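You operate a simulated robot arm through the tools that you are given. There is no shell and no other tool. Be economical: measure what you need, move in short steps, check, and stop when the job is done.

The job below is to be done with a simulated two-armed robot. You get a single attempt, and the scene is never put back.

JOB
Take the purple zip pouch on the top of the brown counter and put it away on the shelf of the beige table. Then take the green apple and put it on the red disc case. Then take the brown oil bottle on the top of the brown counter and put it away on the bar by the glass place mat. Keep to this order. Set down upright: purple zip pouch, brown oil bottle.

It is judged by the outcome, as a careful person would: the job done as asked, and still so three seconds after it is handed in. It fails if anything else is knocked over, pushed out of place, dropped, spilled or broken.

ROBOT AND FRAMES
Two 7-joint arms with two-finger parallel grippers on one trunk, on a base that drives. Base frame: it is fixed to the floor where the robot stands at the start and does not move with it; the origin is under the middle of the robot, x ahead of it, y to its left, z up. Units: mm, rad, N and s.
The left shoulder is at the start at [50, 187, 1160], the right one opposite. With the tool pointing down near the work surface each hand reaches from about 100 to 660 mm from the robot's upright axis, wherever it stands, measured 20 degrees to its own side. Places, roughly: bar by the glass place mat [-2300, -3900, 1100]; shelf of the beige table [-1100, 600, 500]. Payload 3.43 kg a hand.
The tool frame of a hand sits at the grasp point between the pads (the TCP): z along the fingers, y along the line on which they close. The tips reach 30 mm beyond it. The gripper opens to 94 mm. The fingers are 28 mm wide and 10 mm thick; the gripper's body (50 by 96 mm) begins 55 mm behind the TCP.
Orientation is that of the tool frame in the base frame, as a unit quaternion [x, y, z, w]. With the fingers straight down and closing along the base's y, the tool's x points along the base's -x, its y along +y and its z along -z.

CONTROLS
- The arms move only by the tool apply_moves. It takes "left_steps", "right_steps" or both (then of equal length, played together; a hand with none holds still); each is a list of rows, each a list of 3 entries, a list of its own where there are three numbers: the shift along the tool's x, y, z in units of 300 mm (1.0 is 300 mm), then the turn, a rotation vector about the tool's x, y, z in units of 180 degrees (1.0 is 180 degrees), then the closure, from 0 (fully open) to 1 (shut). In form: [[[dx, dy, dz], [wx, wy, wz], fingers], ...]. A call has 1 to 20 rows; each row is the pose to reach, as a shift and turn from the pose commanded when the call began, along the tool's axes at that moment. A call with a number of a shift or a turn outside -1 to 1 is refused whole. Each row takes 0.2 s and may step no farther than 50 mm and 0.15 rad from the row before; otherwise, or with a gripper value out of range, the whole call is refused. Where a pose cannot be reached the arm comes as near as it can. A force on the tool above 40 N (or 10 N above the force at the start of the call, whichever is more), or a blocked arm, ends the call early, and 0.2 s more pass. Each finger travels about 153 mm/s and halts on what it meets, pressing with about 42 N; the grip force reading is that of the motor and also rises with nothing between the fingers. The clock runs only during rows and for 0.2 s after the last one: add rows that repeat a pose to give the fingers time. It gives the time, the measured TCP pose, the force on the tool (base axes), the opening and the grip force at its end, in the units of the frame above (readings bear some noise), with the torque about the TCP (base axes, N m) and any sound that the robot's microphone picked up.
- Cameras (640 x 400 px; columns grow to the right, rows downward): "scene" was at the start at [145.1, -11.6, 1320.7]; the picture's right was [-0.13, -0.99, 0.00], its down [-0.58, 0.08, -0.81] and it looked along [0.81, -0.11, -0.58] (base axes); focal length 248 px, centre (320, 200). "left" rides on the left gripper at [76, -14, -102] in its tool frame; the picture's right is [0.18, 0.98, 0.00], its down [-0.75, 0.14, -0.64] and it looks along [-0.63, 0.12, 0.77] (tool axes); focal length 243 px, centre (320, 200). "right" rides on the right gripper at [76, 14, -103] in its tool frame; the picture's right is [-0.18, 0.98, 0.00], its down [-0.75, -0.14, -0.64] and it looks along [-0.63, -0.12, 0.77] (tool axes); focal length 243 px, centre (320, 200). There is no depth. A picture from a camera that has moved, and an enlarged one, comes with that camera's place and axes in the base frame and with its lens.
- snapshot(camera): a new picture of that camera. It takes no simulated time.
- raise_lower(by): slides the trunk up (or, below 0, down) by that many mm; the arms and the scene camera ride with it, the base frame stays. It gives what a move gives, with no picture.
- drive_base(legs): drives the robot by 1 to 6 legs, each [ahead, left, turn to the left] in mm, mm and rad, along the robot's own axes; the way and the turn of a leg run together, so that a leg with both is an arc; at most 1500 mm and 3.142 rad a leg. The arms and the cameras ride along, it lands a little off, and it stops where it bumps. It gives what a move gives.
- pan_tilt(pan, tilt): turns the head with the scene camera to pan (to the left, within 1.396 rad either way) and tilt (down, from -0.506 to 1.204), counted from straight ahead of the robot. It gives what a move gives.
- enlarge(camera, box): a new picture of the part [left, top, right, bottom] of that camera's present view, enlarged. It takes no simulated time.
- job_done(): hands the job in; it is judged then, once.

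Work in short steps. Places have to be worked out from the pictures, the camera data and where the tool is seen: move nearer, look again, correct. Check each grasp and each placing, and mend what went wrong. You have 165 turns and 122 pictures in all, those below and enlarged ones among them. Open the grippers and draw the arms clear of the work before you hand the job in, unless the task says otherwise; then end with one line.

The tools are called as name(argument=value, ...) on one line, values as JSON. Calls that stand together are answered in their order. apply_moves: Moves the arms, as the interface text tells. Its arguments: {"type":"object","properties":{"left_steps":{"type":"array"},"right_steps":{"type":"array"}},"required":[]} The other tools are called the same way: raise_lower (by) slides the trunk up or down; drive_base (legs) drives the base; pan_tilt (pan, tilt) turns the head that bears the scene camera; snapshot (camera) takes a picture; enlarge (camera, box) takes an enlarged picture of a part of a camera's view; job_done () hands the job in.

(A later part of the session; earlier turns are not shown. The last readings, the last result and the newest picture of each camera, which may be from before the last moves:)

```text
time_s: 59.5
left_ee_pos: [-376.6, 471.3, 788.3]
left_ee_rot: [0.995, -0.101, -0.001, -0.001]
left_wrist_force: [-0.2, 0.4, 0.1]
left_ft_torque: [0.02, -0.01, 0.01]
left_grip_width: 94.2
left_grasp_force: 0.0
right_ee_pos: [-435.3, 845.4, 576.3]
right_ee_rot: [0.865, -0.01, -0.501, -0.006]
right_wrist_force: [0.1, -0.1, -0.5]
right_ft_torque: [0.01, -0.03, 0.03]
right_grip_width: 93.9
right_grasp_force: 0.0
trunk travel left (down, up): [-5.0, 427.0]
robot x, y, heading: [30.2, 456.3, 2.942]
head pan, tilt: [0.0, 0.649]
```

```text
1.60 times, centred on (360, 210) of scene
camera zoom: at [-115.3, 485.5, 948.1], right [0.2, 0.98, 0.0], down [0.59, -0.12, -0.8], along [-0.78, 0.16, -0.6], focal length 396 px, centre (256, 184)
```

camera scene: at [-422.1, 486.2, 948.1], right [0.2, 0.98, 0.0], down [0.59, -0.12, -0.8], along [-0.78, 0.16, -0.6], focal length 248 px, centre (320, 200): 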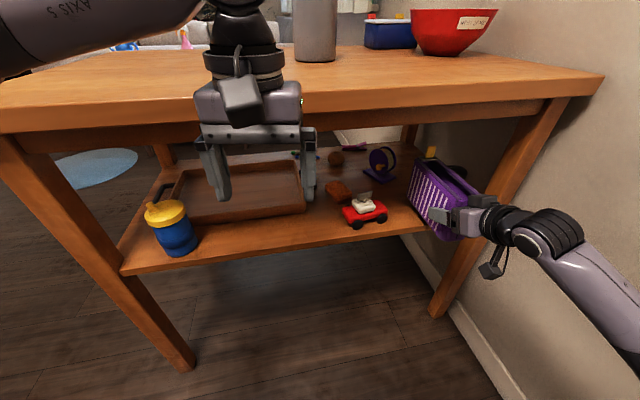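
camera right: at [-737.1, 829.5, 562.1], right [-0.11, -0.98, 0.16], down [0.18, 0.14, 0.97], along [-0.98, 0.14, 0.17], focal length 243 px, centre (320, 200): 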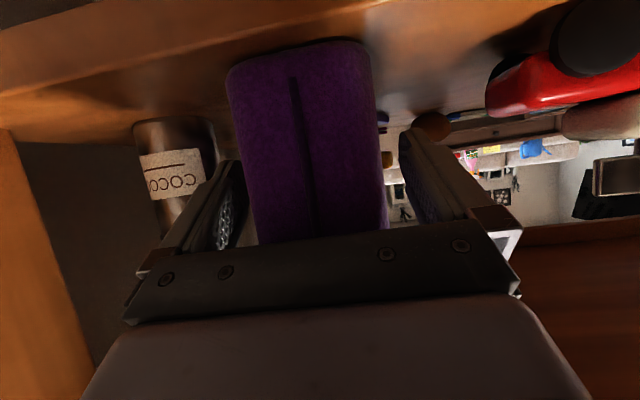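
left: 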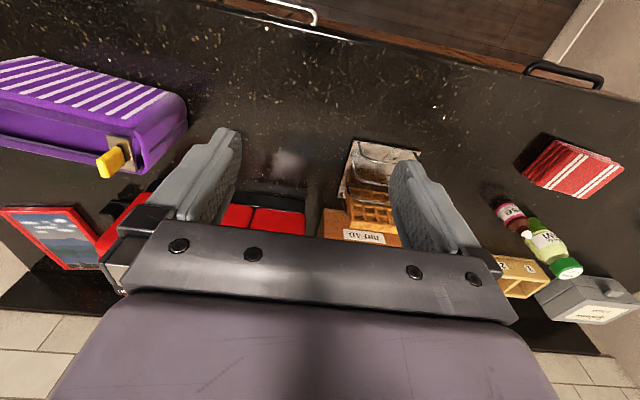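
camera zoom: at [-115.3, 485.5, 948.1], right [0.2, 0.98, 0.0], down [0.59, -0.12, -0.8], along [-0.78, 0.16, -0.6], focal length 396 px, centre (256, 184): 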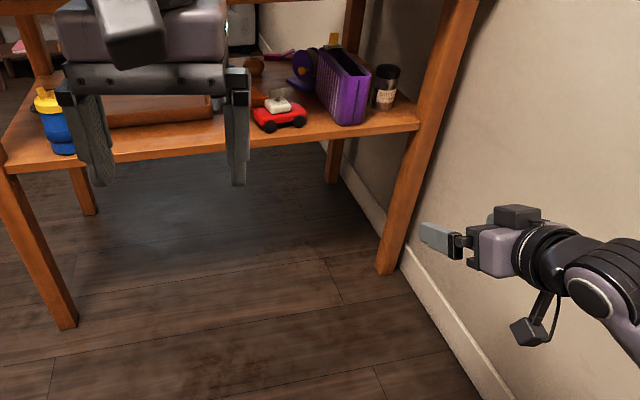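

The pouch stands well inside the shelf and its neighbours are untouched. Next the apple: I'll raise the trunk, turn the right hand back to fingers down, and raise it.

raise_lower(by=370)

apply_moves(right_steps=[[[0, 0, 0], [0, 0.045, 0], 0], [[0, 0, 0], [0, 0.09, 0], 0], [[0, 0, 0], [0, 0.135, 0], 0], [[0, 0, 0], [0, 0.18, 0], 0], [[0, 0, 0], [0, 0.225, 0], 0], [[0, 0, 0], [0, 0.27, 0], 0], [[0, 0, 0], [0, 0.315, 0], 0], [[0, 0, 0], [0, 0.3333, 0], 0], [[0, 0, 0], [0, 0.3333, 0], 0]])

apply_moves(right_steps=[[[0, 0, -0.15], [0, 0, 0], 0], [[0, 0, -0.3], [0, 0, 0], 0], [[0, 0, -0.45], [0, 0, 0], 0], [[0, 0, -0.6], [0, 0, 0], 0], [[0, 0, -0.6], [0, 0, 0], 0]])

drive_base(legs=[[0, 1300, 0], [0, 0, -1.371]])

pan_tilt(pan=-0.5, tilt=0.6)

snapshot(camera="scene")

```text
time_s: 63.0
left_ee_pos: [-375.3, 471.8, 1157.3]
left_ee_rot: [0.995, -0.1, -0.001, -0.001]
left_wrist_force: [-0.4, -0.4, 0.2]
left_ft_torque: [0.02, 0.01, 0.01]
left_grip_width: 94.0
left_grasp_force: 0.0
right_ee_pos: [-435.9, 844.6, 945.6]
right_ee_rot: [0.865, -0.01, -0.501, -0.006]
right_wrist_force: [0.8, -0.6, 1.0]
right_ft_torque: [0.02, -0.01, -0.04]
right_grip_width: 93.8
right_grasp_force: 0.1
trunk travel left (down, up): [-375.0, 57.0]
robot x, y, heading: [27.0, 454.6, 2.939]
head pan, tilt: [0.0, 0.649]
```

```text
time_s: 65.0
left_ee_pos: [-377.3, 471.0, 1157.6]
left_ee_rot: [0.995, -0.1, 0.0, 0.0]
left_wrist_force: [-0.4, -0.8, -0.1]
left_ft_torque: [-0.03, 0.0, 0.01]
left_grip_width: 94.2
left_grasp_force: 0.1
right_ee_pos: [-435.6, 845.4, 947.1]
right_ee_rot: [1.0, -0.012, 0.0, -0.002]
right_wrist_force: [1.3, 0.1, -0.8]
right_ft_torque: [-0.04, 0.02, 0.0]
right_grip_width: 94.2
right_grasp_force: 0.0
trunk travel left (down, up): [-375.0, 57.0]
robot x, y, heading: [23.2, 455.0, 2.938]
head pan, tilt: [0.0, 0.649]
```

```text
time_s: 66.2
left_ee_pos: [-376.0, 471.2, 1158.2]
left_ee_rot: [0.995, -0.1, 0.0, -0.001]
left_wrist_force: [-0.2, 0.3, -0.1]
left_ft_torque: [-0.02, 0.0, -0.01]
left_grip_width: 94.2
left_grasp_force: 0.0
right_ee_pos: [-434.5, 846.2, 1127.1]
right_ee_rot: [1.0, -0.013, -0.002, 0.0]
right_wrist_force: [-0.2, 0.9, 0.8]
right_ft_torque: [-0.05, 0.04, 0.03]
right_grip_width: 94.4
right_grasp_force: 0.1
trunk travel left (down, up): [-375.0, 57.0]
robot x, y, heading: [30.9, 453.3, 2.94]
head pan, tilt: [0.0, 0.649]
```

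```text
time_s: 76.2
left_ee_pos: [-297.9, -419.7, 1157.0]
left_ee_rot: [-0.702, 0.712, 0.0, 0.001]
left_wrist_force: [-0.1, -0.6, 0.1]
left_ft_torque: [-0.02, 0.0, 0.01]
left_grip_width: 94.0
left_grasp_force: 0.1
right_ee_pos: [59.0, -292.0, 1126.8]
right_ee_rot: [0.762, -0.647, -0.001, -0.001]
right_wrist_force: [-0.5, 0.1, 0.3]
right_ft_torque: [-0.03, 0.0, 0.01]
right_grip_width: 94.0
right_grasp_force: 0.1
trunk travel left (down, up): [-375.0, 57.0]
robot x, y, heading: [-240.0, -815.9, 1.56]
head pan, tilt: [0.0, 0.649]
```

```text
time_s: 77.1
left_ee_pos: [-297.8, -420.1, 1156.8]
left_ee_rot: [-0.702, 0.712, 0.0, 0.0]
left_wrist_force: [0.4, 0.5, -0.4]
left_ft_torque: [-0.05, 0.04, 0.03]
left_grip_width: 94.0
left_grasp_force: 0.0
right_ee_pos: [58.3, -292.2, 1126.7]
right_ee_rot: [0.762, -0.647, -0.001, -0.001]
right_wrist_force: [0.2, -0.4, -0.1]
right_ft_torque: [-0.01, -0.03, -0.03]
right_grip_width: 94.1
right_grasp_force: 0.1
trunk travel left (down, up): [-375.0, 57.0]
robot x, y, heading: [-237.3, -815.9, 1.557]
head pan, tilt: [-0.499, 0.6]
```

```text
89 pictures are left
camera scene: at [-193.5, -683.2, 1322.3], right [0.87, -0.49, 0.0], down [-0.28, -0.49, -0.83], along [0.41, 0.72, -0.56], focal length 248 px, centre (320, 200)
```

scene: 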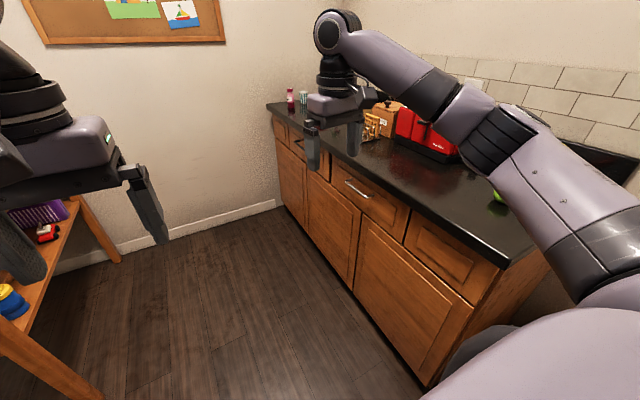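

The pouch on the shelf is visible at left, undisturbed. I'll look toward the right end of the counter to check for floor space.

pan_tilt(pan=-1.39, tilt=0.55)

snapshot(camera="scene")

```text
time_s: 78.3
left_ee_pos: [-298.6, -418.6, 1158.4]
left_ee_rot: [-0.702, 0.712, 0.0, 0.001]
left_wrist_force: [0.7, 0.5, -0.9]
left_ft_torque: [0.0, -0.01, -0.01]
left_grip_width: 94.1
left_grasp_force: 0.1
right_ee_pos: [59.6, -293.5, 1127.6]
right_ee_rot: [0.763, -0.647, -0.002, 0.0]
right_wrist_force: [-0.2, 0.1, -0.2]
right_ft_torque: [-0.01, 0.0, 0.0]
right_grip_width: 94.1
right_grasp_force: 0.0
trunk travel left (down, up): [-375.0, 57.0]
robot x, y, heading: [-237.9, -818.7, 1.55]
head pan, tilt: [-1.389, 0.55]
```

```text
88 pictures are left
camera scene: at [-148.4, -745.2, 1326.8], right [0.17, -0.99, 0.0], down [-0.52, -0.09, -0.85], along [0.84, 0.14, -0.52], focal length 248 px, centre (320, 200)
```

scene: 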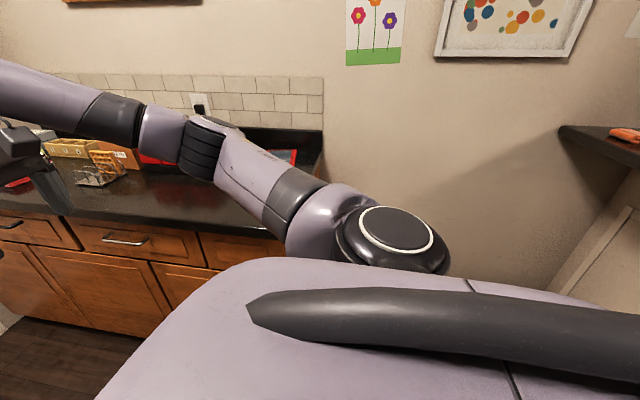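

There is a niche about 840 mm wide between the counter's end and a raised bar. I'll stand near (430,-900), heading ≈1.35, where both apple and case are in the right arm's reach. First I'll tuck the right hand in and move the left hand out of the way.

apply_moves(right_steps=[[[0.009, 0.12, 0], [0, 0, 0], 0], [[0.018, 0.24, 0], [0, 0, 0], 0], [[0.028, 0.36, 0], [0, 0, 0], 0], [[0.037, 0.48, 0], [0, 0, 0], 0], [[0.046, 0.6, 0], [0, 0, 0], 0], [[0.046, 0.6, 0], [0, 0, 0], 0]], left_steps=[[[0.02, 0.15, 0], [0, 0, 0], 0], [[0.04, 0.3, 0], [0, 0, 0], 0], [[0.06, 0.45, 0], [0, 0, 0], 0], [[0.08, 0.6, 0], [0, 0, 0], 0], [[0.1, 0.75, 0], [0, 0, 0], 0], [[0.1, 0.83, 0], [0, 0, 0], 0]])

drive_base(legs=[[0, 0, -0.2], [65, -667, 0]])

pan_tilt(pan=-0.35, tilt=0.75)

snapshot(camera="scene")

snapshot(camera="right")

```text
time_s: 79.7
left_ee_pos: [-547.6, -446.1, 1156.6]
left_ee_rot: [-0.701, 0.713, 0.001, 0.0]
left_wrist_force: [-0.3, 0.2, 0.4]
left_ft_torque: [0.01, 0.02, 0.01]
left_grip_width: 94.1
left_grasp_force: 0.1
right_ee_pos: [-115.8, -335.1, 1126.4]
right_ee_rot: [0.762, -0.647, -0.001, -0.001]
right_wrist_force: [0.1, 0.4, -0.4]
right_ft_torque: [-0.03, 0.01, -0.02]
right_grip_width: 93.8
right_grasp_force: 0.0
trunk travel left (down, up): [-375.0, 57.0]
robot x, y, heading: [-236.3, -814.2, 1.556]
head pan, tilt: [-1.389, 0.55]
```

```text
time_s: 84.2
left_ee_pos: [202.0, -472.4, 1156.3]
left_ee_rot: [-0.63, 0.777, 0.0, 0.0]
left_wrist_force: [0.3, -0.9, 0.1]
left_ft_torque: [0.02, 0.01, 0.01]
left_grip_width: 94.0
left_grasp_force: 0.0
right_ee_pos: [645.6, -446.7, 1127.2]
right_ee_rot: [-0.695, 0.719, 0.002, 0.001]
right_wrist_force: [-0.1, -0.3, -0.3]
right_ft_torque: [0.01, 0.01, 0.0]
right_grip_width: 93.7
right_grasp_force: 0.0
trunk travel left (down, up): [-375.0, 57.0]
robot x, y, heading: [435.1, -894.9, 1.364]
head pan, tilt: [-1.389, 0.55]
```

```text
time_s: 85.5
left_ee_pos: [202.2, -472.9, 1156.5]
left_ee_rot: [-0.63, 0.777, 0.0, -0.001]
left_wrist_force: [-0.1, 0.3, -0.4]
left_ft_torque: [0.02, -0.01, 0.02]
left_grip_width: 94.0
left_grasp_force: 0.0
right_ee_pos: [646.3, -447.4, 1127.0]
right_ee_rot: [-0.696, 0.718, 0.002, 0.001]
right_wrist_force: [0.6, 0.2, 0.4]
right_ft_torque: [-0.01, -0.01, 0.02]
right_grip_width: 93.8
right_grasp_force: 0.1
trunk travel left (down, up): [-375.0, 57.0]
robot x, y, heading: [432.6, -896.8, 1.359]
head pan, tilt: [-0.351, 0.75]
```

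```text
87 pictures are left
camera scene: at [489.6, -770.0, 1309.5], right [0.85, -0.53, 0.0], down [-0.36, -0.58, -0.73], along [0.39, 0.62, -0.68], focal length 248 px, centre (320, 200)
```

scene: 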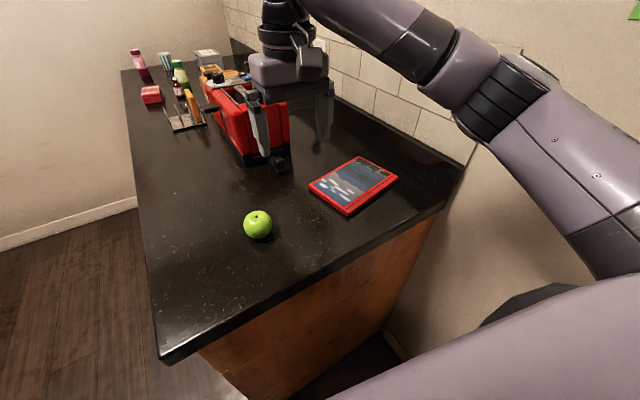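

```text
86 pictures are left
camera right: at [628.3, -524.4, 1228.6], right [-0.98, 0.22, 0.0], down [0.17, 0.75, 0.64], along [0.14, 0.63, -0.76], focal length 243 px, centre (320, 200)
```

right: 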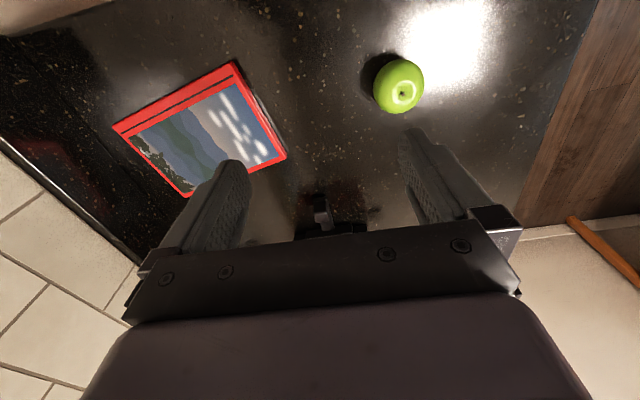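

The apple triangulates to (559,-429,941) and the case centre to about (815,-410), its top near 922. I'll hover over the apple at z 1010 and check.

apply_moves(right_steps=[[[-0.017, 0.098, 0.05], [0, 0, 0], 0], [[-0.035, 0.196, 0.12], [0, 0, 0], 0], [[-0.052, 0.293, 0.2], [0, 0, 0], 0], [[-0.052, 0.293, 0.3], [0, 0, 0], 0], [[-0.052, 0.293, 0.39], [0, 0, 0], 0], [[-0.052, 0.293, 0.39], [0, 0, 0], 0]])

snapshot(camera="right")

```text
time_s: 86.8
left_ee_pos: [201.9, -472.4, 1157.4]
left_ee_rot: [-0.63, 0.777, 0.0, 0.0]
left_wrist_force: [-0.3, 0.1, -0.5]
left_ft_torque: [-0.03, 0.01, 0.0]
left_grip_width: 94.0
left_grasp_force: 0.0
right_ee_pos: [558.8, -428.6, 1008.8]
right_ee_rot: [-0.695, 0.719, 0.002, 0.001]
right_wrist_force: [-0.4, 0.5, -0.1]
right_ft_torque: [-0.02, 0.0, -0.01]
right_grip_width: 94.3
right_grasp_force: 0.0
trunk travel left (down, up): [-375.0, 57.0]
robot x, y, heading: [435.5, -897.5, 1.362]
head pan, tilt: [-0.351, 0.75]
```

```text
85 pictures are left
camera right: at [540.9, -504.8, 1110.9], right [-0.98, 0.22, 0.0], down [0.17, 0.75, 0.64], along [0.14, 0.63, -0.76], focal length 243 px, centre (320, 200)
```

right: 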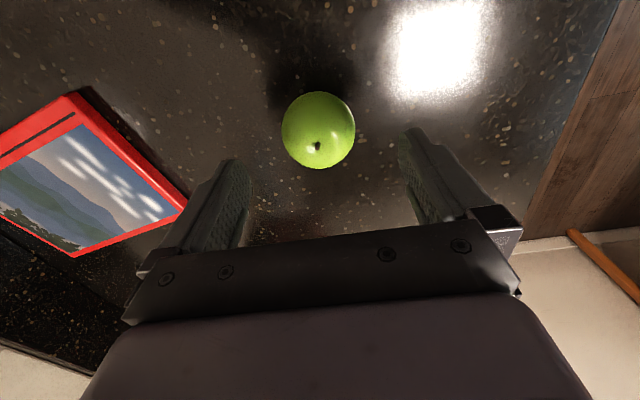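

Centred exactly. Descending to z 950, then closing.

apply_moves(right_steps=[[[0, 0, 0.1], [0, 0, 0], 0], [[0, 0, 0.196], [0, 0, 0], 0], [[0, 0, 0.196], [0, 0, 0], 0.15], [[0, 0, 0.196], [0, 0, 0], 0.35], [[0, 0, 0.196], [0, 0, 0], 0.6], [[0, 0, 0.196], [0, 0, 0], 1], [[0, 0, 0.196], [0, 0, 0], 1]])

snapshot(camera="right")

```text
time_s: 88.5
left_ee_pos: [202.3, -471.9, 1157.1]
left_ee_rot: [-0.629, 0.777, 0.0, 0.0]
left_wrist_force: [0.9, 0.4, -0.4]
left_ft_torque: [-0.04, -0.02, -0.01]
left_grip_width: 93.7
left_grasp_force: 0.1
right_ee_pos: [559.1, -427.2, 951.0]
right_ee_rot: [-0.695, 0.719, 0.001, 0.002]
right_wrist_force: [1.2, 1.0, 1.2]
right_ft_torque: [0.06, 0.03, -0.02]
right_grip_width: 54.2
right_grasp_force: 42.1
trunk travel left (down, up): [-375.0, 57.0]
robot x, y, heading: [433.9, -898.0, 1.362]
head pan, tilt: [-0.351, 0.75]
```

```text
84 pictures are left
camera right: at [540.7, -505.3, 1052.4], right [-0.98, 0.22, 0.0], down [0.17, 0.75, 0.64], along [0.14, 0.63, -0.76], focal length 243 px, centre (320, 200)
```

right: 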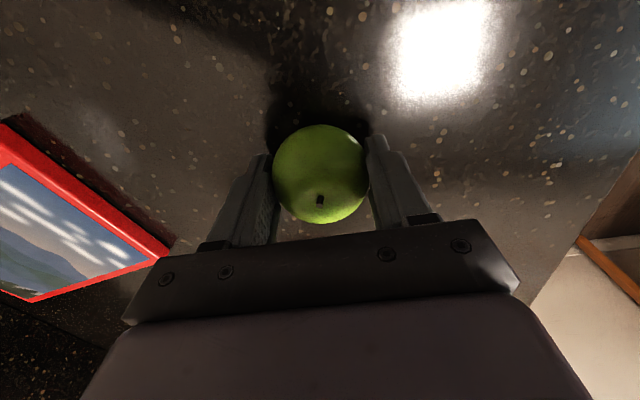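

Gripped at 54 mm. Lifting and carrying it over the case at (808,-412).

apply_moves(right_steps=[[[0, 0, -0.1], [0, 0, 0], 1], [[0, 0, -0.25], [0, 0, 0], 1], [[-0.01, -0.14, -0.27], [0, 0, 0], 1], [[-0.025, -0.28, -0.27], [0, 0, 0], 1], [[-0.04, -0.42, -0.27], [0, 0, 0], 1], [[-0.05, -0.56, -0.27], [0, 0, 0], 1], [[-0.06, -0.7, -0.27], [0, 0, 0], 1], [[-0.076, -0.828, -0.27], [0, 0, 0], 1], [[-0.076, -0.828, -0.27], [0, 0, 0], 1]])

snapshot(camera="right")

snapshot(camera="scene")

```text
time_s: 90.5
left_ee_pos: [201.3, -471.4, 1157.1]
left_ee_rot: [-0.629, 0.777, 0.0, 0.0]
left_wrist_force: [1.0, 0.0, 0.6]
left_ft_torque: [0.01, 0.02, -0.04]
left_grip_width: 94.0
left_grasp_force: 0.2
right_ee_pos: [808.7, -414.3, 1031.1]
right_ee_rot: [-0.695, 0.719, 0.001, 0.001]
right_wrist_force: [-0.1, -1.1, -0.8]
right_ft_torque: [0.02, 0.0, -0.04]
right_grip_width: 53.9
right_grasp_force: 42.1
trunk travel left (down, up): [-375.0, 57.0]
robot x, y, heading: [434.6, -895.9, 1.357]
head pan, tilt: [-0.351, 0.75]
```

```text
83 pictures are left
camera right: at [789.9, -491.4, 1133.5], right [-0.98, 0.22, 0.0], down [0.16, 0.75, 0.64], along [0.14, 0.63, -0.77], focal length 243 px, centre (320, 200)
```

right: 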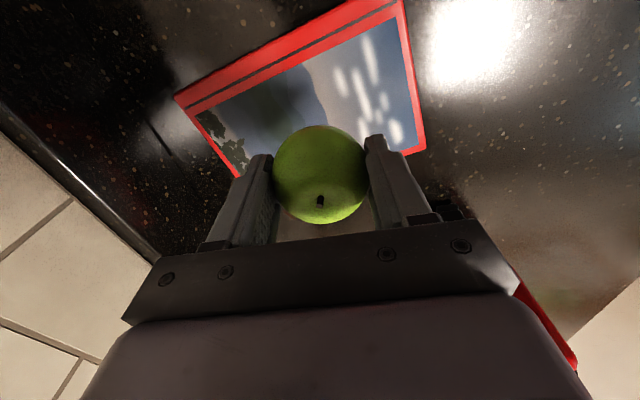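

```text
82 pictures are left
camera scene: at [489.4, -769.9, 1309.5], right [0.85, -0.53, 0.0], down [-0.36, -0.58, -0.73], along [0.39, 0.62, -0.68], focal length 248 px, centre (320, 200)
```

scene: 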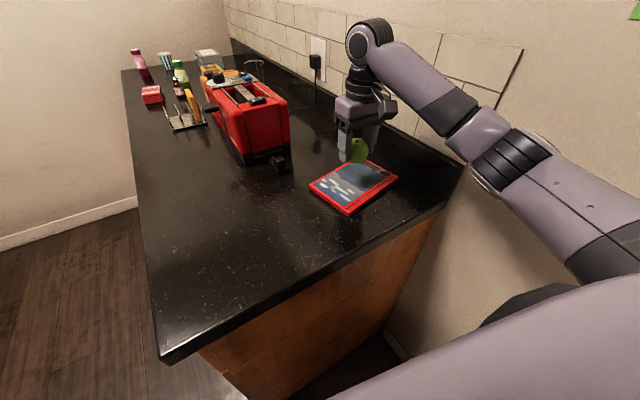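

Case centre confirmed at about (818,-407). Lowering to just above contact.

apply_moves(right_steps=[[[-0.017, -0.02, 0.1], [0, 0, 0], 1], [[-0.017, -0.02, 0.18], [0, 0, 0], 1], [[-0.017, -0.02, 0.19], [0, 0, 0], 1], [[-0.017, -0.02, 0.2], [0, 0, 0], 1], [[-0.017, -0.02, 0.207], [0, 0, 0], 1], [[-0.017, -0.02, 0.207], [0, 0, 0], 1]])

```text
time_s: 91.8
left_ee_pos: [201.2, -471.3, 1156.3]
left_ee_rot: [-0.63, 0.777, -0.001, 0.0]
left_wrist_force: [0.4, 0.3, 0.6]
left_ft_torque: [0.03, -0.01, 0.01]
left_grip_width: 94.1
left_grasp_force: 0.0
right_ee_pos: [813.4, -408.8, 970.3]
right_ee_rot: [-0.696, 0.718, 0.001, 0.001]
right_wrist_force: [0.2, -0.2, -1.9]
right_ft_torque: [0.0, -0.02, 0.04]
right_grip_width: 53.8
right_grasp_force: 42.5
trunk travel left (down, up): [-375.0, 57.0]
robot x, y, heading: [431.1, -896.2, 1.354]
head pan, tilt: [-0.351, 0.75]
```

No contact yet at 970. Going down in 2 mm steps.

apply_moves(right_steps=[[[0, 0, 0.007], [0, 0, 0], 1], [[0, 0, 0.014], [0, 0, 0], 1], [[0, 0, 0.014], [0, 0, 0], 1]])

enlarge(camera="scene", box=[290, 100, 430, 230])

```text
time_s: 92.7
left_ee_pos: [202.4, -472.5, 1156.4]
left_ee_rot: [-0.629, 0.777, 0.001, 0.001]
left_wrist_force: [0.1, 0.1, -0.2]
left_ft_torque: [0.02, -0.01, 0.0]
left_grip_width: 94.1
left_grasp_force: 0.1
right_ee_pos: [814.0, -407.7, 964.7]
right_ee_rot: [-0.695, 0.719, 0.002, 0.002]
right_wrist_force: [0.3, 0.3, 0.3]
right_ft_torque: [0.02, 0.03, 0.02]
right_grip_width: 53.7
right_grasp_force: 42.6
trunk travel left (down, up): [-375.0, 57.0]
robot x, y, heading: [430.1, -894.8, 1.363]
head pan, tilt: [-0.351, 0.75]
```

```text
3.08 times, centred on (360, 165) of scene
camera zoom: at [489.5, -770.0, 1309.5], right [0.85, -0.53, 0.0], down [-0.36, -0.58, -0.73], along [0.39, 0.62, -0.68], focal length 762 px, centre (197, 308)
```

zoom: 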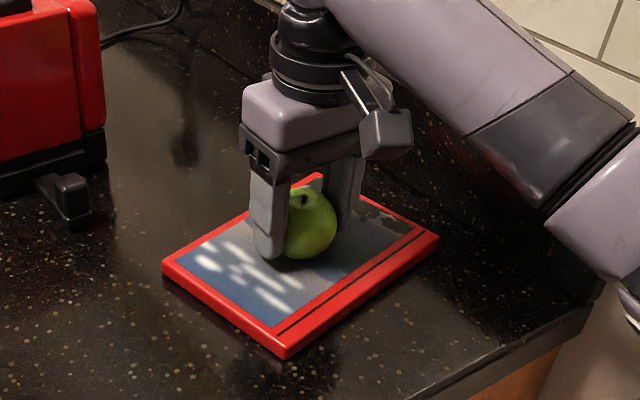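

Close to contact. Another couple of millimetres.

apply_moves(right_steps=[[[0, 0, 0.004], [0, 0, 0], 1], [[0, 0, 0.008], [0, 0, 0], 1], [[0, 0, 0.008], [0, 0, 0], 1]])

```text
time_s: 93.5
left_ee_pos: [201.8, -474.0, 1156.6]
left_ee_rot: [-0.629, 0.777, 0.0, 0.002]
left_wrist_force: [-0.5, 0.5, -0.7]
left_ft_torque: [0.02, -0.01, -0.02]
left_grip_width: 94.1
left_grasp_force: 0.0
right_ee_pos: [814.4, -408.4, 965.6]
right_ee_rot: [-0.695, 0.719, 0.002, 0.004]
right_wrist_force: [3.4, 1.5, 12.1]
right_ft_torque: [0.04, -0.04, 0.02]
right_grip_width: 54.1
right_grasp_force: 42.4
trunk travel left (down, up): [-375.0, 57.0]
robot x, y, heading: [435.0, -896.6, 1.359]
head pan, tilt: [-0.351, 0.75]
```

Contact at 12 N. I'll relax 2 mm and open slowly.

apply_moves(right_steps=[[[0, 0, -0.007], [0, 0, 0], 1], [[0, 0, -0.007], [0, 0, 0], 0.41], [[0, 0, -0.007], [0, 0, 0], 0.39], [[0, 0, -0.007], [0, 0, 0], 0.34], [[0, 0, -0.007], [0, 0, 0], 0.2], [[0, 0, -0.007], [0, 0, 0], 0.0], [[0, 0, -0.007], [0, 0, 0], 0.0]])

snapshot(camera="right")

```text
time_s: 95.0
left_ee_pos: [201.7, -472.0, 1155.3]
left_ee_rot: [-0.63, 0.777, 0.0, 0.0]
left_wrist_force: [-0.6, 0.1, -0.1]
left_ft_torque: [-0.01, 0.03, -0.01]
left_grip_width: 94.3
left_grasp_force: 0.1
right_ee_pos: [814.1, -409.8, 965.0]
right_ee_rot: [-0.695, 0.719, 0.001, 0.001]
right_wrist_force: [0.9, 0.6, 0.0]
right_ft_torque: [0.02, -0.01, 0.01]
right_grip_width: 94.0
right_grasp_force: 0.0
trunk travel left (down, up): [-375.0, 57.0]
robot x, y, heading: [432.5, -892.4, 1.364]
head pan, tilt: [-0.351, 0.75]
```

```text
80 pictures are left
camera right: at [796.1, -486.2, 1067.1], right [-0.98, 0.22, 0.0], down [0.17, 0.75, 0.64], along [0.14, 0.63, -0.76], focal length 243 px, centre (320, 200)
```

right: 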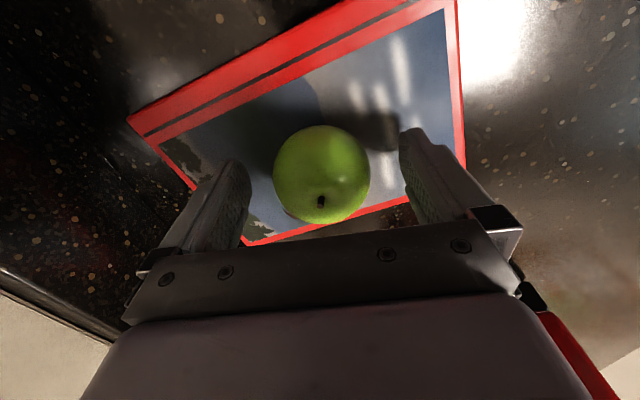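

The apple stayed put when released. I'll raise the hand straight up and recheck.

apply_moves(right_steps=[[[0, 0, -0.1], [0, 0, 0], 0], [[0, 0, -0.25], [0, 0, 0], 0], [[0, 0, -0.4], [0, 0, 0], 0], [[0, 0, -0.53], [0, 0, 0], 0], [[0, 0.16, -0.53], [0, 0, 0], 0], [[0, 0.32, -0.53], [0, 0, 0], 0], [[0, 0.48, -0.53], [0, 0, 0], 0], [[0, 0.6, -0.53], [0, 0, 0], 0]])

snapshot(camera="scene")

```text
time_s: 96.8
left_ee_pos: [201.3, -472.0, 1156.7]
left_ee_rot: [-0.629, 0.777, 0.0, 0.001]
left_wrist_force: [-0.5, 0.1, 1.2]
left_ft_torque: [0.0, 0.0, 0.02]
left_grip_width: 93.9
left_grasp_force: 0.2
right_ee_pos: [633.2, -402.5, 1124.6]
right_ee_rot: [-0.695, 0.719, 0.0, 0.002]
right_wrist_force: [-0.3, 0.0, -0.6]
right_ft_torque: [-0.04, 0.01, 0.02]
right_grip_width: 93.7
right_grasp_force: 0.0
trunk travel left (down, up): [-375.0, 57.0]
robot x, y, heading: [433.2, -898.4, 1.359]
head pan, tilt: [-0.351, 0.75]
```

```text
79 pictures are left
camera scene: at [489.0, -769.9, 1309.5], right [0.85, -0.53, 0.0], down [-0.36, -0.58, -0.73], along [0.39, 0.62, -0.68], focal length 248 px, centre (320, 200)
```

scene: 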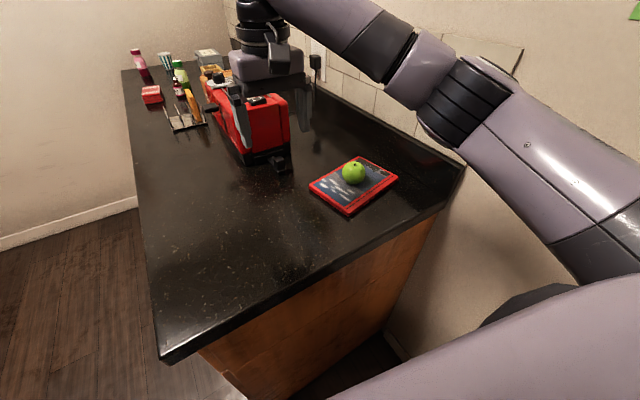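

The apple is resting on the case. Next the oil bottle, estimated near (549,443): I'll leave the niche, turn to heading 0, and go to the left part of the counter with the hands high.

drive_base(legs=[[-111, 560, 0], [0, 0, -1.36], [-20, 1145, 0]])

pan_tilt(pan=0.3, tilt=0.6)

snapshot(camera="scene")

snapshot(camera="left")

```text
time_s: 108.9
left_ee_pos: [202.1, 575.7, 1156.6]
left_ee_rot: [-0.005, 1.0, -0.001, 0.001]
left_wrist_force: [-0.4, 0.5, -0.2]
left_ft_torque: [0.04, -0.02, -0.01]
left_grip_width: 93.6
left_grasp_force: 0.1
right_ee_pos: [364.3, 168.0, 1123.6]
right_ee_rot: [-0.093, 0.996, 0.001, 0.001]
right_wrist_force: [-0.7, -0.3, -0.2]
right_ft_torque: [-0.05, 0.01, -0.02]
right_grip_width: 93.8
right_grasp_force: 0.1
trunk travel left (down, up): [-375.0, 57.0]
robot x, y, heading: [-162.3, 259.7, 0.008]
head pan, tilt: [-0.351, 0.75]
```

```text
time_s: 109.9
left_ee_pos: [202.1, 575.6, 1156.5]
left_ee_rot: [-0.006, 1.0, 0.001, 0.0]
left_wrist_force: [-0.6, 0.9, 0.2]
left_ft_torque: [0.0, 0.01, 0.01]
left_grip_width: 93.9
left_grasp_force: 0.0
right_ee_pos: [363.8, 169.0, 1124.2]
right_ee_rot: [-0.094, 0.996, 0.0, 0.002]
right_wrist_force: [0.0, -0.5, -0.4]
right_ft_torque: [0.02, -0.04, -0.02]
right_grip_width: 94.1
right_grasp_force: 0.1
trunk travel left (down, up): [-375.0, 57.0]
robot x, y, heading: [-162.1, 254.2, 0.014]
head pan, tilt: [0.3, 0.6]
```

```text
78 pictures are left
camera scene: at [-20.4, 284.2, 1322.3], right [0.3, -0.95, 0.0], down [-0.54, -0.17, -0.82], along [0.79, 0.25, -0.57], focal length 248 px, centre (320, 200)
```

scene: 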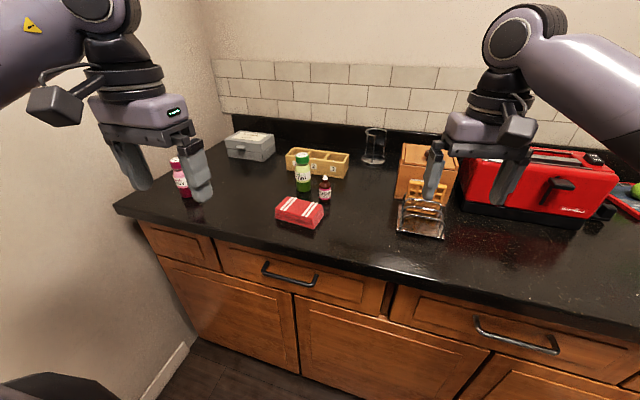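

```text
77 pictures are left
camera left: at [125.1, 560.6, 1259.0], right [-0.19, 0.98, 0.0], down [0.75, 0.15, 0.64], along [0.63, 0.12, -0.77], focal length 243 px, centre (320, 200)
```

left: 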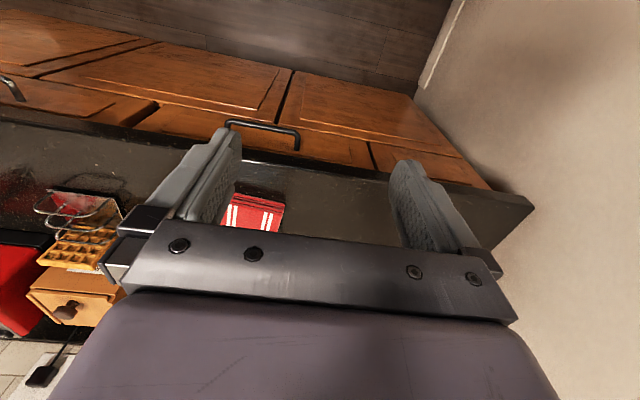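

The bottle is confirmed near (553,450), about 78 mm tall. I'll zoom in to see its shape and the spacing around it.

enlarge(camera="scene", box=[270, 140, 370, 230])

```text
4.44 times, centred on (320, 185) of scene
camera zoom: at [-20.4, 284.2, 1322.3], right [0.3, -0.95, 0.0], down [-0.54, -0.17, -0.82], along [0.79, 0.25, -0.57], focal length 1101 px, centre (320, 267)
```

zoom: 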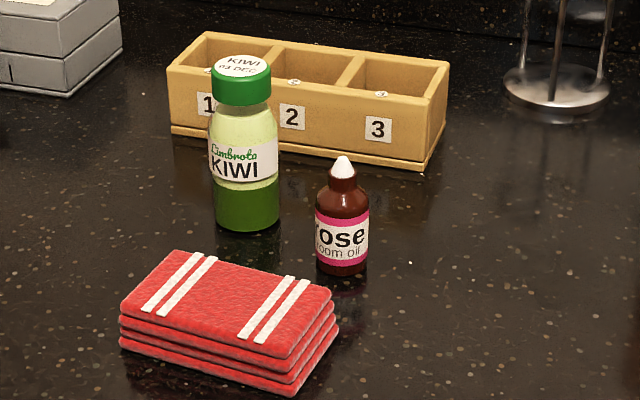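

The bottle is about 33 mm wide at (560,452), with the kiwi jar at (600,538) and the napkins' back edge at x≈505. I'll use the left hand with its closing axis yawed 30° for clearance. First I'll lift the right hand back and drive nearer.

apply_moves(right_steps=[[[0.1, 0, -0.1], [0, 0, 0], 0], [[0.2, 0, -0.2], [0, 0, 0], 0], [[0.3, 0, -0.25], [0, 0, 0], 0], [[0.4, 0, -0.25], [0, 0, 0], 0], [[0.4, 0, -0.25], [0, 0, 0], 0]], left_steps=[[[0, 0, 0], [0, 0, -0.04], 0], [[0, 0, 0], [0, 0, -0.08], 0], [[0, 0, 0], [0, 0, -0.12], 0], [[0, 0, 0], [0, 0, -0.1667], 0], [[0, 0, 0], [0, 0, -0.1667], 0]])

drive_base(legs=[[155, 0, 0]])

```text
time_s: 111.1
left_ee_pos: [202.4, 576.0, 1156.6]
left_ee_rot: [-0.264, 0.965, 0.0, 0.0]
left_wrist_force: [0.2, 0.1, 0.3]
left_ft_torque: [-0.01, 0.0, -0.02]
left_grip_width: 93.9
left_grasp_force: 0.0
right_ee_pos: [244.9, 147.2, 1200.9]
right_ee_rot: [-0.093, 0.996, 0.0, 0.001]
right_wrist_force: [0.4, -0.4, 0.2]
right_ft_torque: [0.02, -0.01, -0.03]
right_grip_width: 94.0
right_grasp_force: 0.1
trunk travel left (down, up): [-375.0, 57.0]
robot x, y, heading: [-163.8, 256.8, 0.01]
head pan, tilt: [0.3, 0.6]
```

```text
time_s: 112.5
left_ee_pos: [355.3, 576.6, 1156.3]
left_ee_rot: [-0.264, 0.964, 0.0, 0.0]
left_wrist_force: [0.2, 0.1, -0.1]
left_ft_torque: [0.01, 0.03, 0.0]
left_grip_width: 94.1
left_grasp_force: 0.0
right_ee_pos: [400.6, 147.9, 1198.4]
right_ee_rot: [-0.093, 0.996, 0.0, 0.0]
right_wrist_force: [-0.3, -0.5, -0.7]
right_ft_torque: [0.01, 0.03, 0.01]
right_grip_width: 93.9
right_grasp_force: 0.0
trunk travel left (down, up): [-375.0, 57.0]
robot x, y, heading: [-8.9, 260.3, 0.002]
head pan, tilt: [0.3, 0.6]
```

Moving the left hand over the bottle at z≈1100, with the fingers preset to about 55 mm.

apply_moves(left_steps=[[[-0.053, -0.117, 0], [0, 0, 0], 0.4], [[-0.107, -0.233, 0.03], [0, 0, 0], 0.4], [[-0.16, -0.35, 0.06], [0, 0, 0], 0.4], [[-0.213, -0.467, 0.1], [0, 0, 0], 0.4], [[-0.267, -0.583, 0.14], [0, 0, 0], 0.4], [[-0.32, -0.7, 0.187], [0, 0, 0], 0.4], [[-0.32, -0.7, 0.187], [0, 0, 0], 0.4]])

snapshot(camera="left")

snapshot(camera="scene")

```text
time_s: 114.1
left_ee_pos: [544.4, 443.6, 1102.2]
left_ee_rot: [-0.265, 0.964, 0.0, 0.0]
left_wrist_force: [0.8, -0.3, 0.8]
left_ft_torque: [-0.01, -0.02, 0.01]
left_grip_width: 56.1
left_grasp_force: 0.0
right_ee_pos: [400.6, 148.3, 1199.0]
right_ee_rot: [-0.094, 0.996, -0.001, 0.001]
right_wrist_force: [-0.6, 0.0, -0.3]
right_ft_torque: [-0.03, 0.04, -0.01]
right_grip_width: 94.2
right_grasp_force: 0.1
trunk travel left (down, up): [-375.0, 57.0]
robot x, y, heading: [-9.8, 258.9, 0.006]
head pan, tilt: [0.3, 0.6]
```

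```text
75 pictures are left
camera left: at [485.6, 393.5, 1203.2], right [-0.66, 0.75, 0.0], down [0.58, 0.51, 0.64], along [0.48, 0.42, -0.77], focal length 243 px, centre (320, 200)
```

left: 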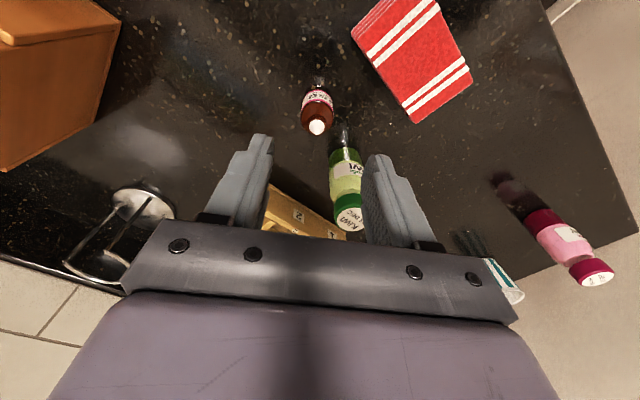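

```text
74 pictures are left
camera scene: at [133.5, 285.9, 1322.4], right [0.3, -0.95, 0.0], down [-0.54, -0.17, -0.83], along [0.79, 0.25, -0.56], focal length 248 px, centre (320, 200)
```

scene: 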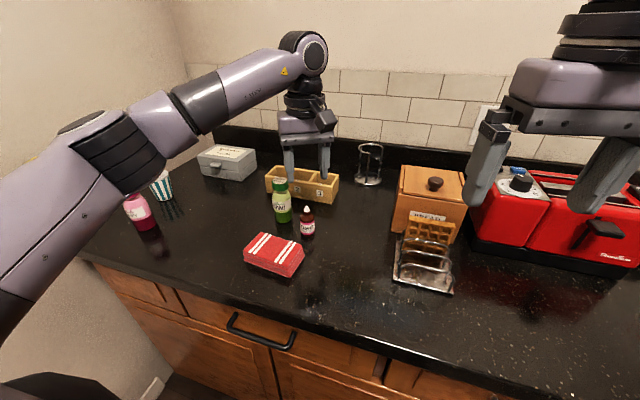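

Triangulation gives the bottle at about (550,446), cap tip near z 1005. I'll lower to z 1045, centred, and look again.

apply_moves(left_steps=[[[-0.01, 0.0, 0.06], [0, 0, 0], 0.4], [[-0.02, -0.002, 0.12], [0, 0, 0], 0.4], [[-0.02, -0.002, 0.19], [0, 0, 0], 0.4], [[-0.02, -0.002, 0.19], [0, 0, 0], 0.4]])

snapshot(camera="left")

enlarge(camera="scene", box=[230, 100, 390, 290])

```text
time_s: 115.1
left_ee_pos: [550.8, 447.2, 1042.9]
left_ee_rot: [-0.265, 0.964, 0.0, 0.0]
left_wrist_force: [0.3, -0.5, 0.3]
left_ft_torque: [-0.02, -0.02, 0.01]
left_grip_width: 56.5
left_grasp_force: 0.0
right_ee_pos: [400.1, 148.1, 1199.9]
right_ee_rot: [-0.093, 0.996, 0.001, 0.002]
right_wrist_force: [0.4, 0.6, -0.5]
right_ft_torque: [0.01, 0.0, -0.01]
right_grip_width: 94.0
right_grasp_force: 0.0
trunk travel left (down, up): [-375.0, 57.0]
robot x, y, heading: [-8.8, 258.9, 0.008]
head pan, tilt: [0.3, 0.6]
```

```text
73 pictures are left
camera left: at [491.7, 395.6, 1146.0], right [-0.66, 0.75, 0.0], down [0.58, 0.51, 0.64], along [0.48, 0.42, -0.77], focal length 243 px, centre (320, 200)
```

left: 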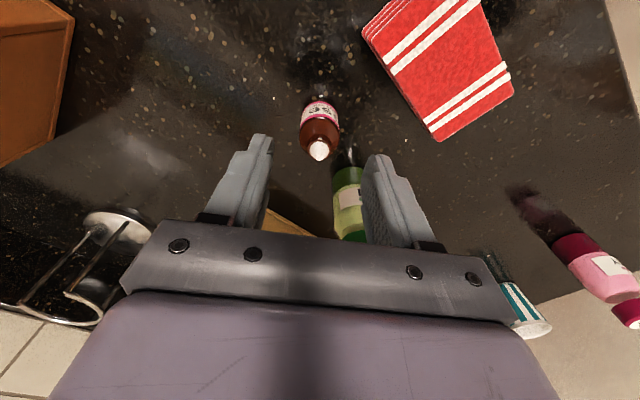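

```text
2.11 times, centred on (310, 195) of scene
camera zoom: at [133.6, 285.5, 1322.4], right [0.3, -0.95, 0.0], down [-0.54, -0.17, -0.83], along [0.79, 0.25, -0.56], focal length 522 px, centre (341, 210)
```

zoom: 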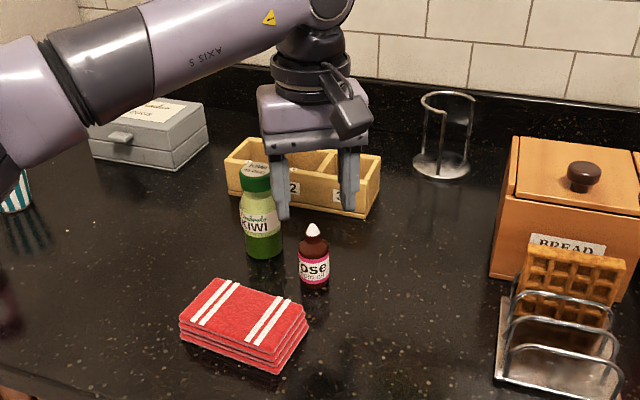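

Bottle is centred in the closing direction. Descending to z 957 (3 mm forward) and closing.

apply_moves(left_steps=[[[-0.01, 0, 0.1], [0, 0, 0], 0.4], [[-0.01, 0, 0.2], [0, 0, 0], 0.4], [[-0.01, 0, 0.285], [0, 0, 0], 0.4], [[-0.01, 0, 0.285], [0, 0, 0], 0.4]])

snapshot(camera="left")

enlarge(camera="scene", box=[250, 130, 370, 270])

```text
time_s: 116.1
left_ee_pos: [553.0, 449.4, 957.8]
left_ee_rot: [-0.264, 0.965, 0.0, 0.0]
left_wrist_force: [0.1, -0.1, -0.3]
left_ft_torque: [0.01, 0.02, 0.0]
left_grip_width: 56.2
left_grasp_force: 0.1
right_ee_pos: [399.8, 148.0, 1198.8]
right_ee_rot: [-0.093, 0.996, 0.0, 0.002]
right_wrist_force: [0.0, -0.4, 0.5]
right_ft_torque: [0.01, -0.01, -0.02]
right_grip_width: 94.0
right_grasp_force: 0.2
trunk travel left (down, up): [-375.0, 57.0]
robot x, y, heading: [-9.5, 256.7, 0.004]
head pan, tilt: [0.3, 0.6]
```

```text
71 pictures are left
camera left: at [494.1, 397.6, 1060.5], right [-0.66, 0.75, 0.0], down [0.58, 0.51, 0.64], along [0.48, 0.42, -0.77], focal length 243 px, centre (320, 200)
```

left: 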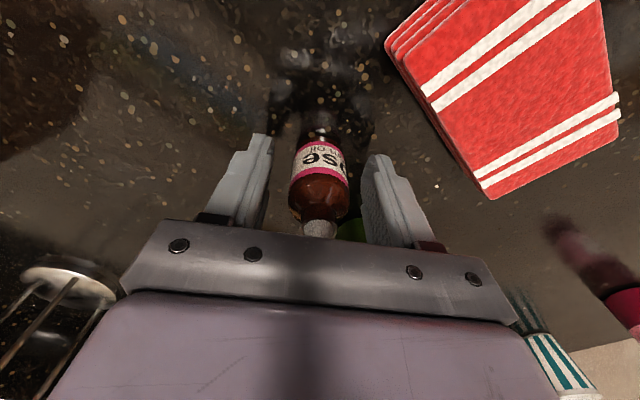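

```text
2.86 times, centred on (310, 200) of scene
camera zoom: at [133.6, 285.6, 1322.4], right [0.3, -0.95, 0.0], down [-0.54, -0.17, -0.83], along [0.79, 0.25, -0.56], focal length 708 px, centre (349, 200)
```

zoom: 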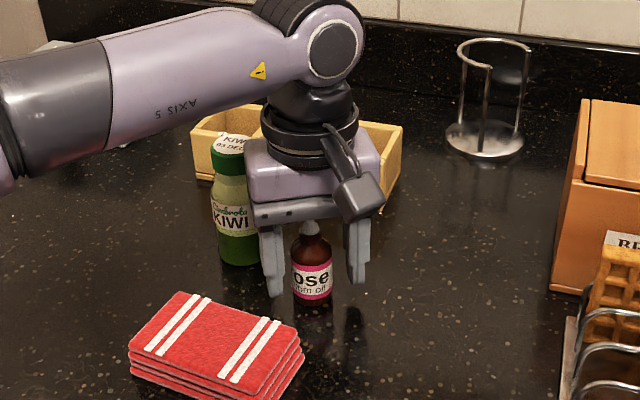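

Well aligned between the pads, and the kiwi jar is clear. Closing.

apply_moves(left_steps=[[[0, 0, 0], [0, 0, 0], 0.5], [[0, 0, 0], [0, 0, 0], 0.6], [[0, 0, 0], [0, 0, 0], 0.8], [[0, 0, 0], [0, 0, 0], 1], [[0, 0, 0], [0, 0, 0], 1]])

apply_moves(left_steps=[[[0, 0, -0.05], [0, 0, 0], 1], [[0, 0, -0.15], [0, 0, 0], 1], [[0, 0, -0.3], [0, 0, 0], 1], [[0, 0, -0.45], [0, 0, 0], 1], [[0, 0, -0.6], [0, 0, 0], 1], [[0, 0, -0.75], [0, 0, 0], 1], [[0, 0, -0.75], [0, 0, 0], 1]])

snapshot(camera="left")

snapshot(camera="scene")

```text
time_s: 117.3
left_ee_pos: [553.9, 448.1, 958.7]
left_ee_rot: [-0.264, 0.964, 0.0, 0.0]
left_wrist_force: [0.3, -0.2, 0.1]
left_ft_torque: [0.0, 0.04, -0.06]
left_grip_width: 36.3
left_grasp_force: 42.3
right_ee_pos: [400.2, 148.0, 1197.9]
right_ee_rot: [-0.093, 0.996, 0.001, 0.002]
right_wrist_force: [-1.2, 0.1, 0.0]
right_ft_torque: [-0.03, 0.01, -0.01]
right_grip_width: 94.1
right_grasp_force: 0.0
trunk travel left (down, up): [-375.0, 57.0]
robot x, y, heading: [-7.9, 256.6, 0.005]
head pan, tilt: [0.3, 0.6]
```

```text
time_s: 118.9
left_ee_pos: [553.7, 449.3, 1184.0]
left_ee_rot: [-0.264, 0.965, -0.001, -0.001]
left_wrist_force: [0.3, 0.6, 0.6]
left_ft_torque: [-0.04, 0.0, 0.03]
left_grip_width: 36.1
left_grasp_force: 41.9
right_ee_pos: [400.8, 148.4, 1199.4]
right_ee_rot: [-0.093, 0.996, -0.001, 0.001]
right_wrist_force: [0.3, 0.1, 0.3]
right_ft_torque: [-0.02, 0.02, 0.03]
right_grip_width: 93.9
right_grasp_force: 0.1
trunk travel left (down, up): [-375.0, 57.0]
robot x, y, heading: [-7.8, 258.6, 0.007]
head pan, tilt: [0.3, 0.6]
```

```text
69 pictures are left
camera left: at [494.2, 398.0, 1286.7], right [-0.66, 0.75, 0.0], down [0.58, 0.51, 0.64], along [0.48, 0.42, -0.77], focal length 243 px, centre (320, 200)
```

left: 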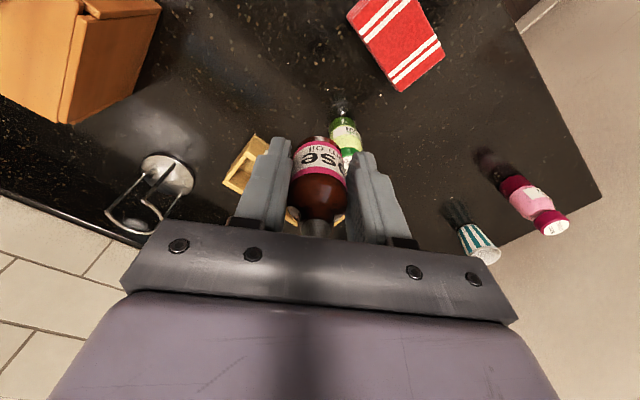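

```text
68 pictures are left
camera scene: at [134.0, 285.9, 1322.3], right [0.3, -0.95, 0.0], down [-0.54, -0.17, -0.82], along [0.79, 0.25, -0.57], focal length 248 px, centre (320, 200)
```

scene: 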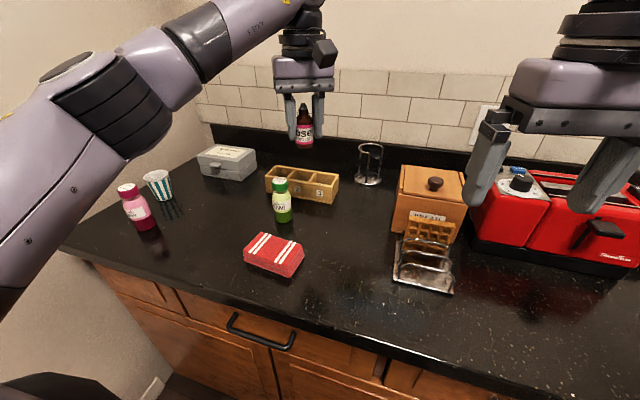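

The bottle is held at 36 mm and the neighbours are undisturbed. I'll pull the hand in, back off, and turn toward the bar to survey the way.

drive_base(legs=[[-350, 0, 0]])

apply_moves(left_steps=[[[0.108, 0.064, 0], [0, 0, 0], 1], [[0.215, 0.127, 0], [0, 0, 0], 1], [[0.322, 0.19, 0], [0, 0, 0], 1], [[0.43, 0.255, 0], [0, 0, 0], 1], [[0.43, 0.255, 0], [0, 0, 0], 1]])

drive_base(legs=[[0, 0, -1.9]])

pan_tilt(pan=0.0, tilt=0.3)

snapshot(camera="scene")

```text
time_s: 121.2
left_ee_pos: [200.0, 445.3, 1184.3]
left_ee_rot: [-0.263, 0.965, 0.0, 0.0]
left_wrist_force: [0.1, 0.3, 0.0]
left_ft_torque: [-0.01, 0.0, -0.01]
left_grip_width: 35.8
left_grasp_force: 41.9
right_ee_pos: [46.0, 143.8, 1197.7]
right_ee_rot: [-0.091, 0.996, 0.0, 0.001]
right_wrist_force: [-0.6, -0.2, -0.3]
right_ft_torque: [-0.03, -0.01, 0.0]
right_grip_width: 94.2
right_grasp_force: 0.0
trunk travel left (down, up): [-375.0, 57.0]
robot x, y, heading: [-364.2, 256.0, 0.007]
head pan, tilt: [0.3, 0.6]
```

```text
time_s: 122.4
left_ee_pos: [50.5, 445.1, 1183.4]
left_ee_rot: [-0.264, 0.965, -0.001, 0.0]
left_wrist_force: [0.1, 0.4, -0.5]
left_ft_torque: [-0.02, -0.02, -0.02]
left_grip_width: 36.3
left_grasp_force: 42.3
right_ee_pos: [47.0, 144.7, 1199.3]
right_ee_rot: [-0.093, 0.996, 0.0, 0.0]
right_wrist_force: [-0.6, -0.2, 0.8]
right_ft_torque: [0.01, 0.0, -0.04]
right_grip_width: 93.7
right_grasp_force: 0.0
trunk travel left (down, up): [-375.0, 57.0]
robot x, y, heading: [-360.5, 257.7, 0.007]
head pan, tilt: [0.3, 0.6]
```

```text
time_s: 127.4
left_ee_pos: [-320.1, -197.9, 1182.9]
left_ee_rot: [0.636, 0.772, 0.0, 0.0]
left_wrist_force: [0.0, 0.3, -0.1]
left_ft_torque: [-0.02, -0.02, 0.04]
left_grip_width: 36.3
left_grasp_force: 42.0
right_ee_pos: [-601.9, -92.6, 1198.8]
right_ee_rot: [0.759, 0.651, -0.001, 0.001]
right_wrist_force: [-0.1, -0.7, -0.5]
right_ft_torque: [-0.02, 0.0, 0.0]
right_grip_width: 94.0
right_grasp_force: 0.0
trunk travel left (down, up): [-375.0, 57.0]
robot x, y, heading: [-361.8, 254.4, -1.905]
head pan, tilt: [0.3, 0.6]
```

```text
time_s: 128.2
left_ee_pos: [-319.6, -197.8, 1183.4]
left_ee_rot: [0.636, 0.772, 0.001, 0.0]
left_wrist_force: [-0.8, -0.1, -1.4]
left_ft_torque: [0.0, -0.05, -0.03]
left_grip_width: 36.3
left_grasp_force: 42.0
right_ee_pos: [-602.0, -92.1, 1199.2]
right_ee_rot: [0.759, 0.651, -0.002, 0.001]
right_wrist_force: [0.9, -0.4, 0.3]
right_ft_torque: [0.03, 0.03, -0.01]
right_grip_width: 94.1
right_grasp_force: 0.0
trunk travel left (down, up): [-375.0, 57.0]
robot x, y, heading: [-362.4, 255.8, -1.899]
head pan, tilt: [0.0, 0.3]
```

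```text
67 pictures are left
camera scene: at [-410.7, 111.8, 1349.7], right [-0.95, 0.32, 0.0], down [0.1, 0.28, -0.95], along [-0.31, -0.9, -0.3], focal length 248 px, centre (320, 200)
```

scene: 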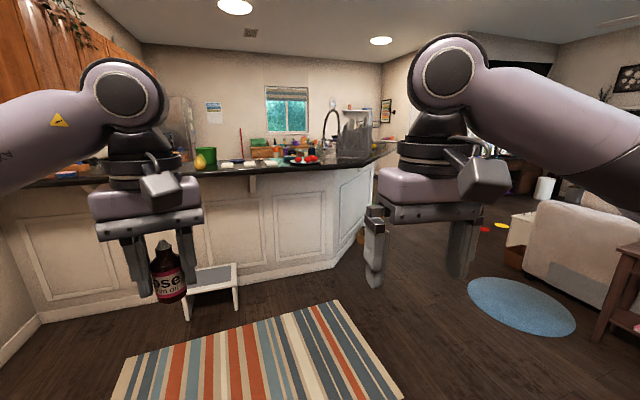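

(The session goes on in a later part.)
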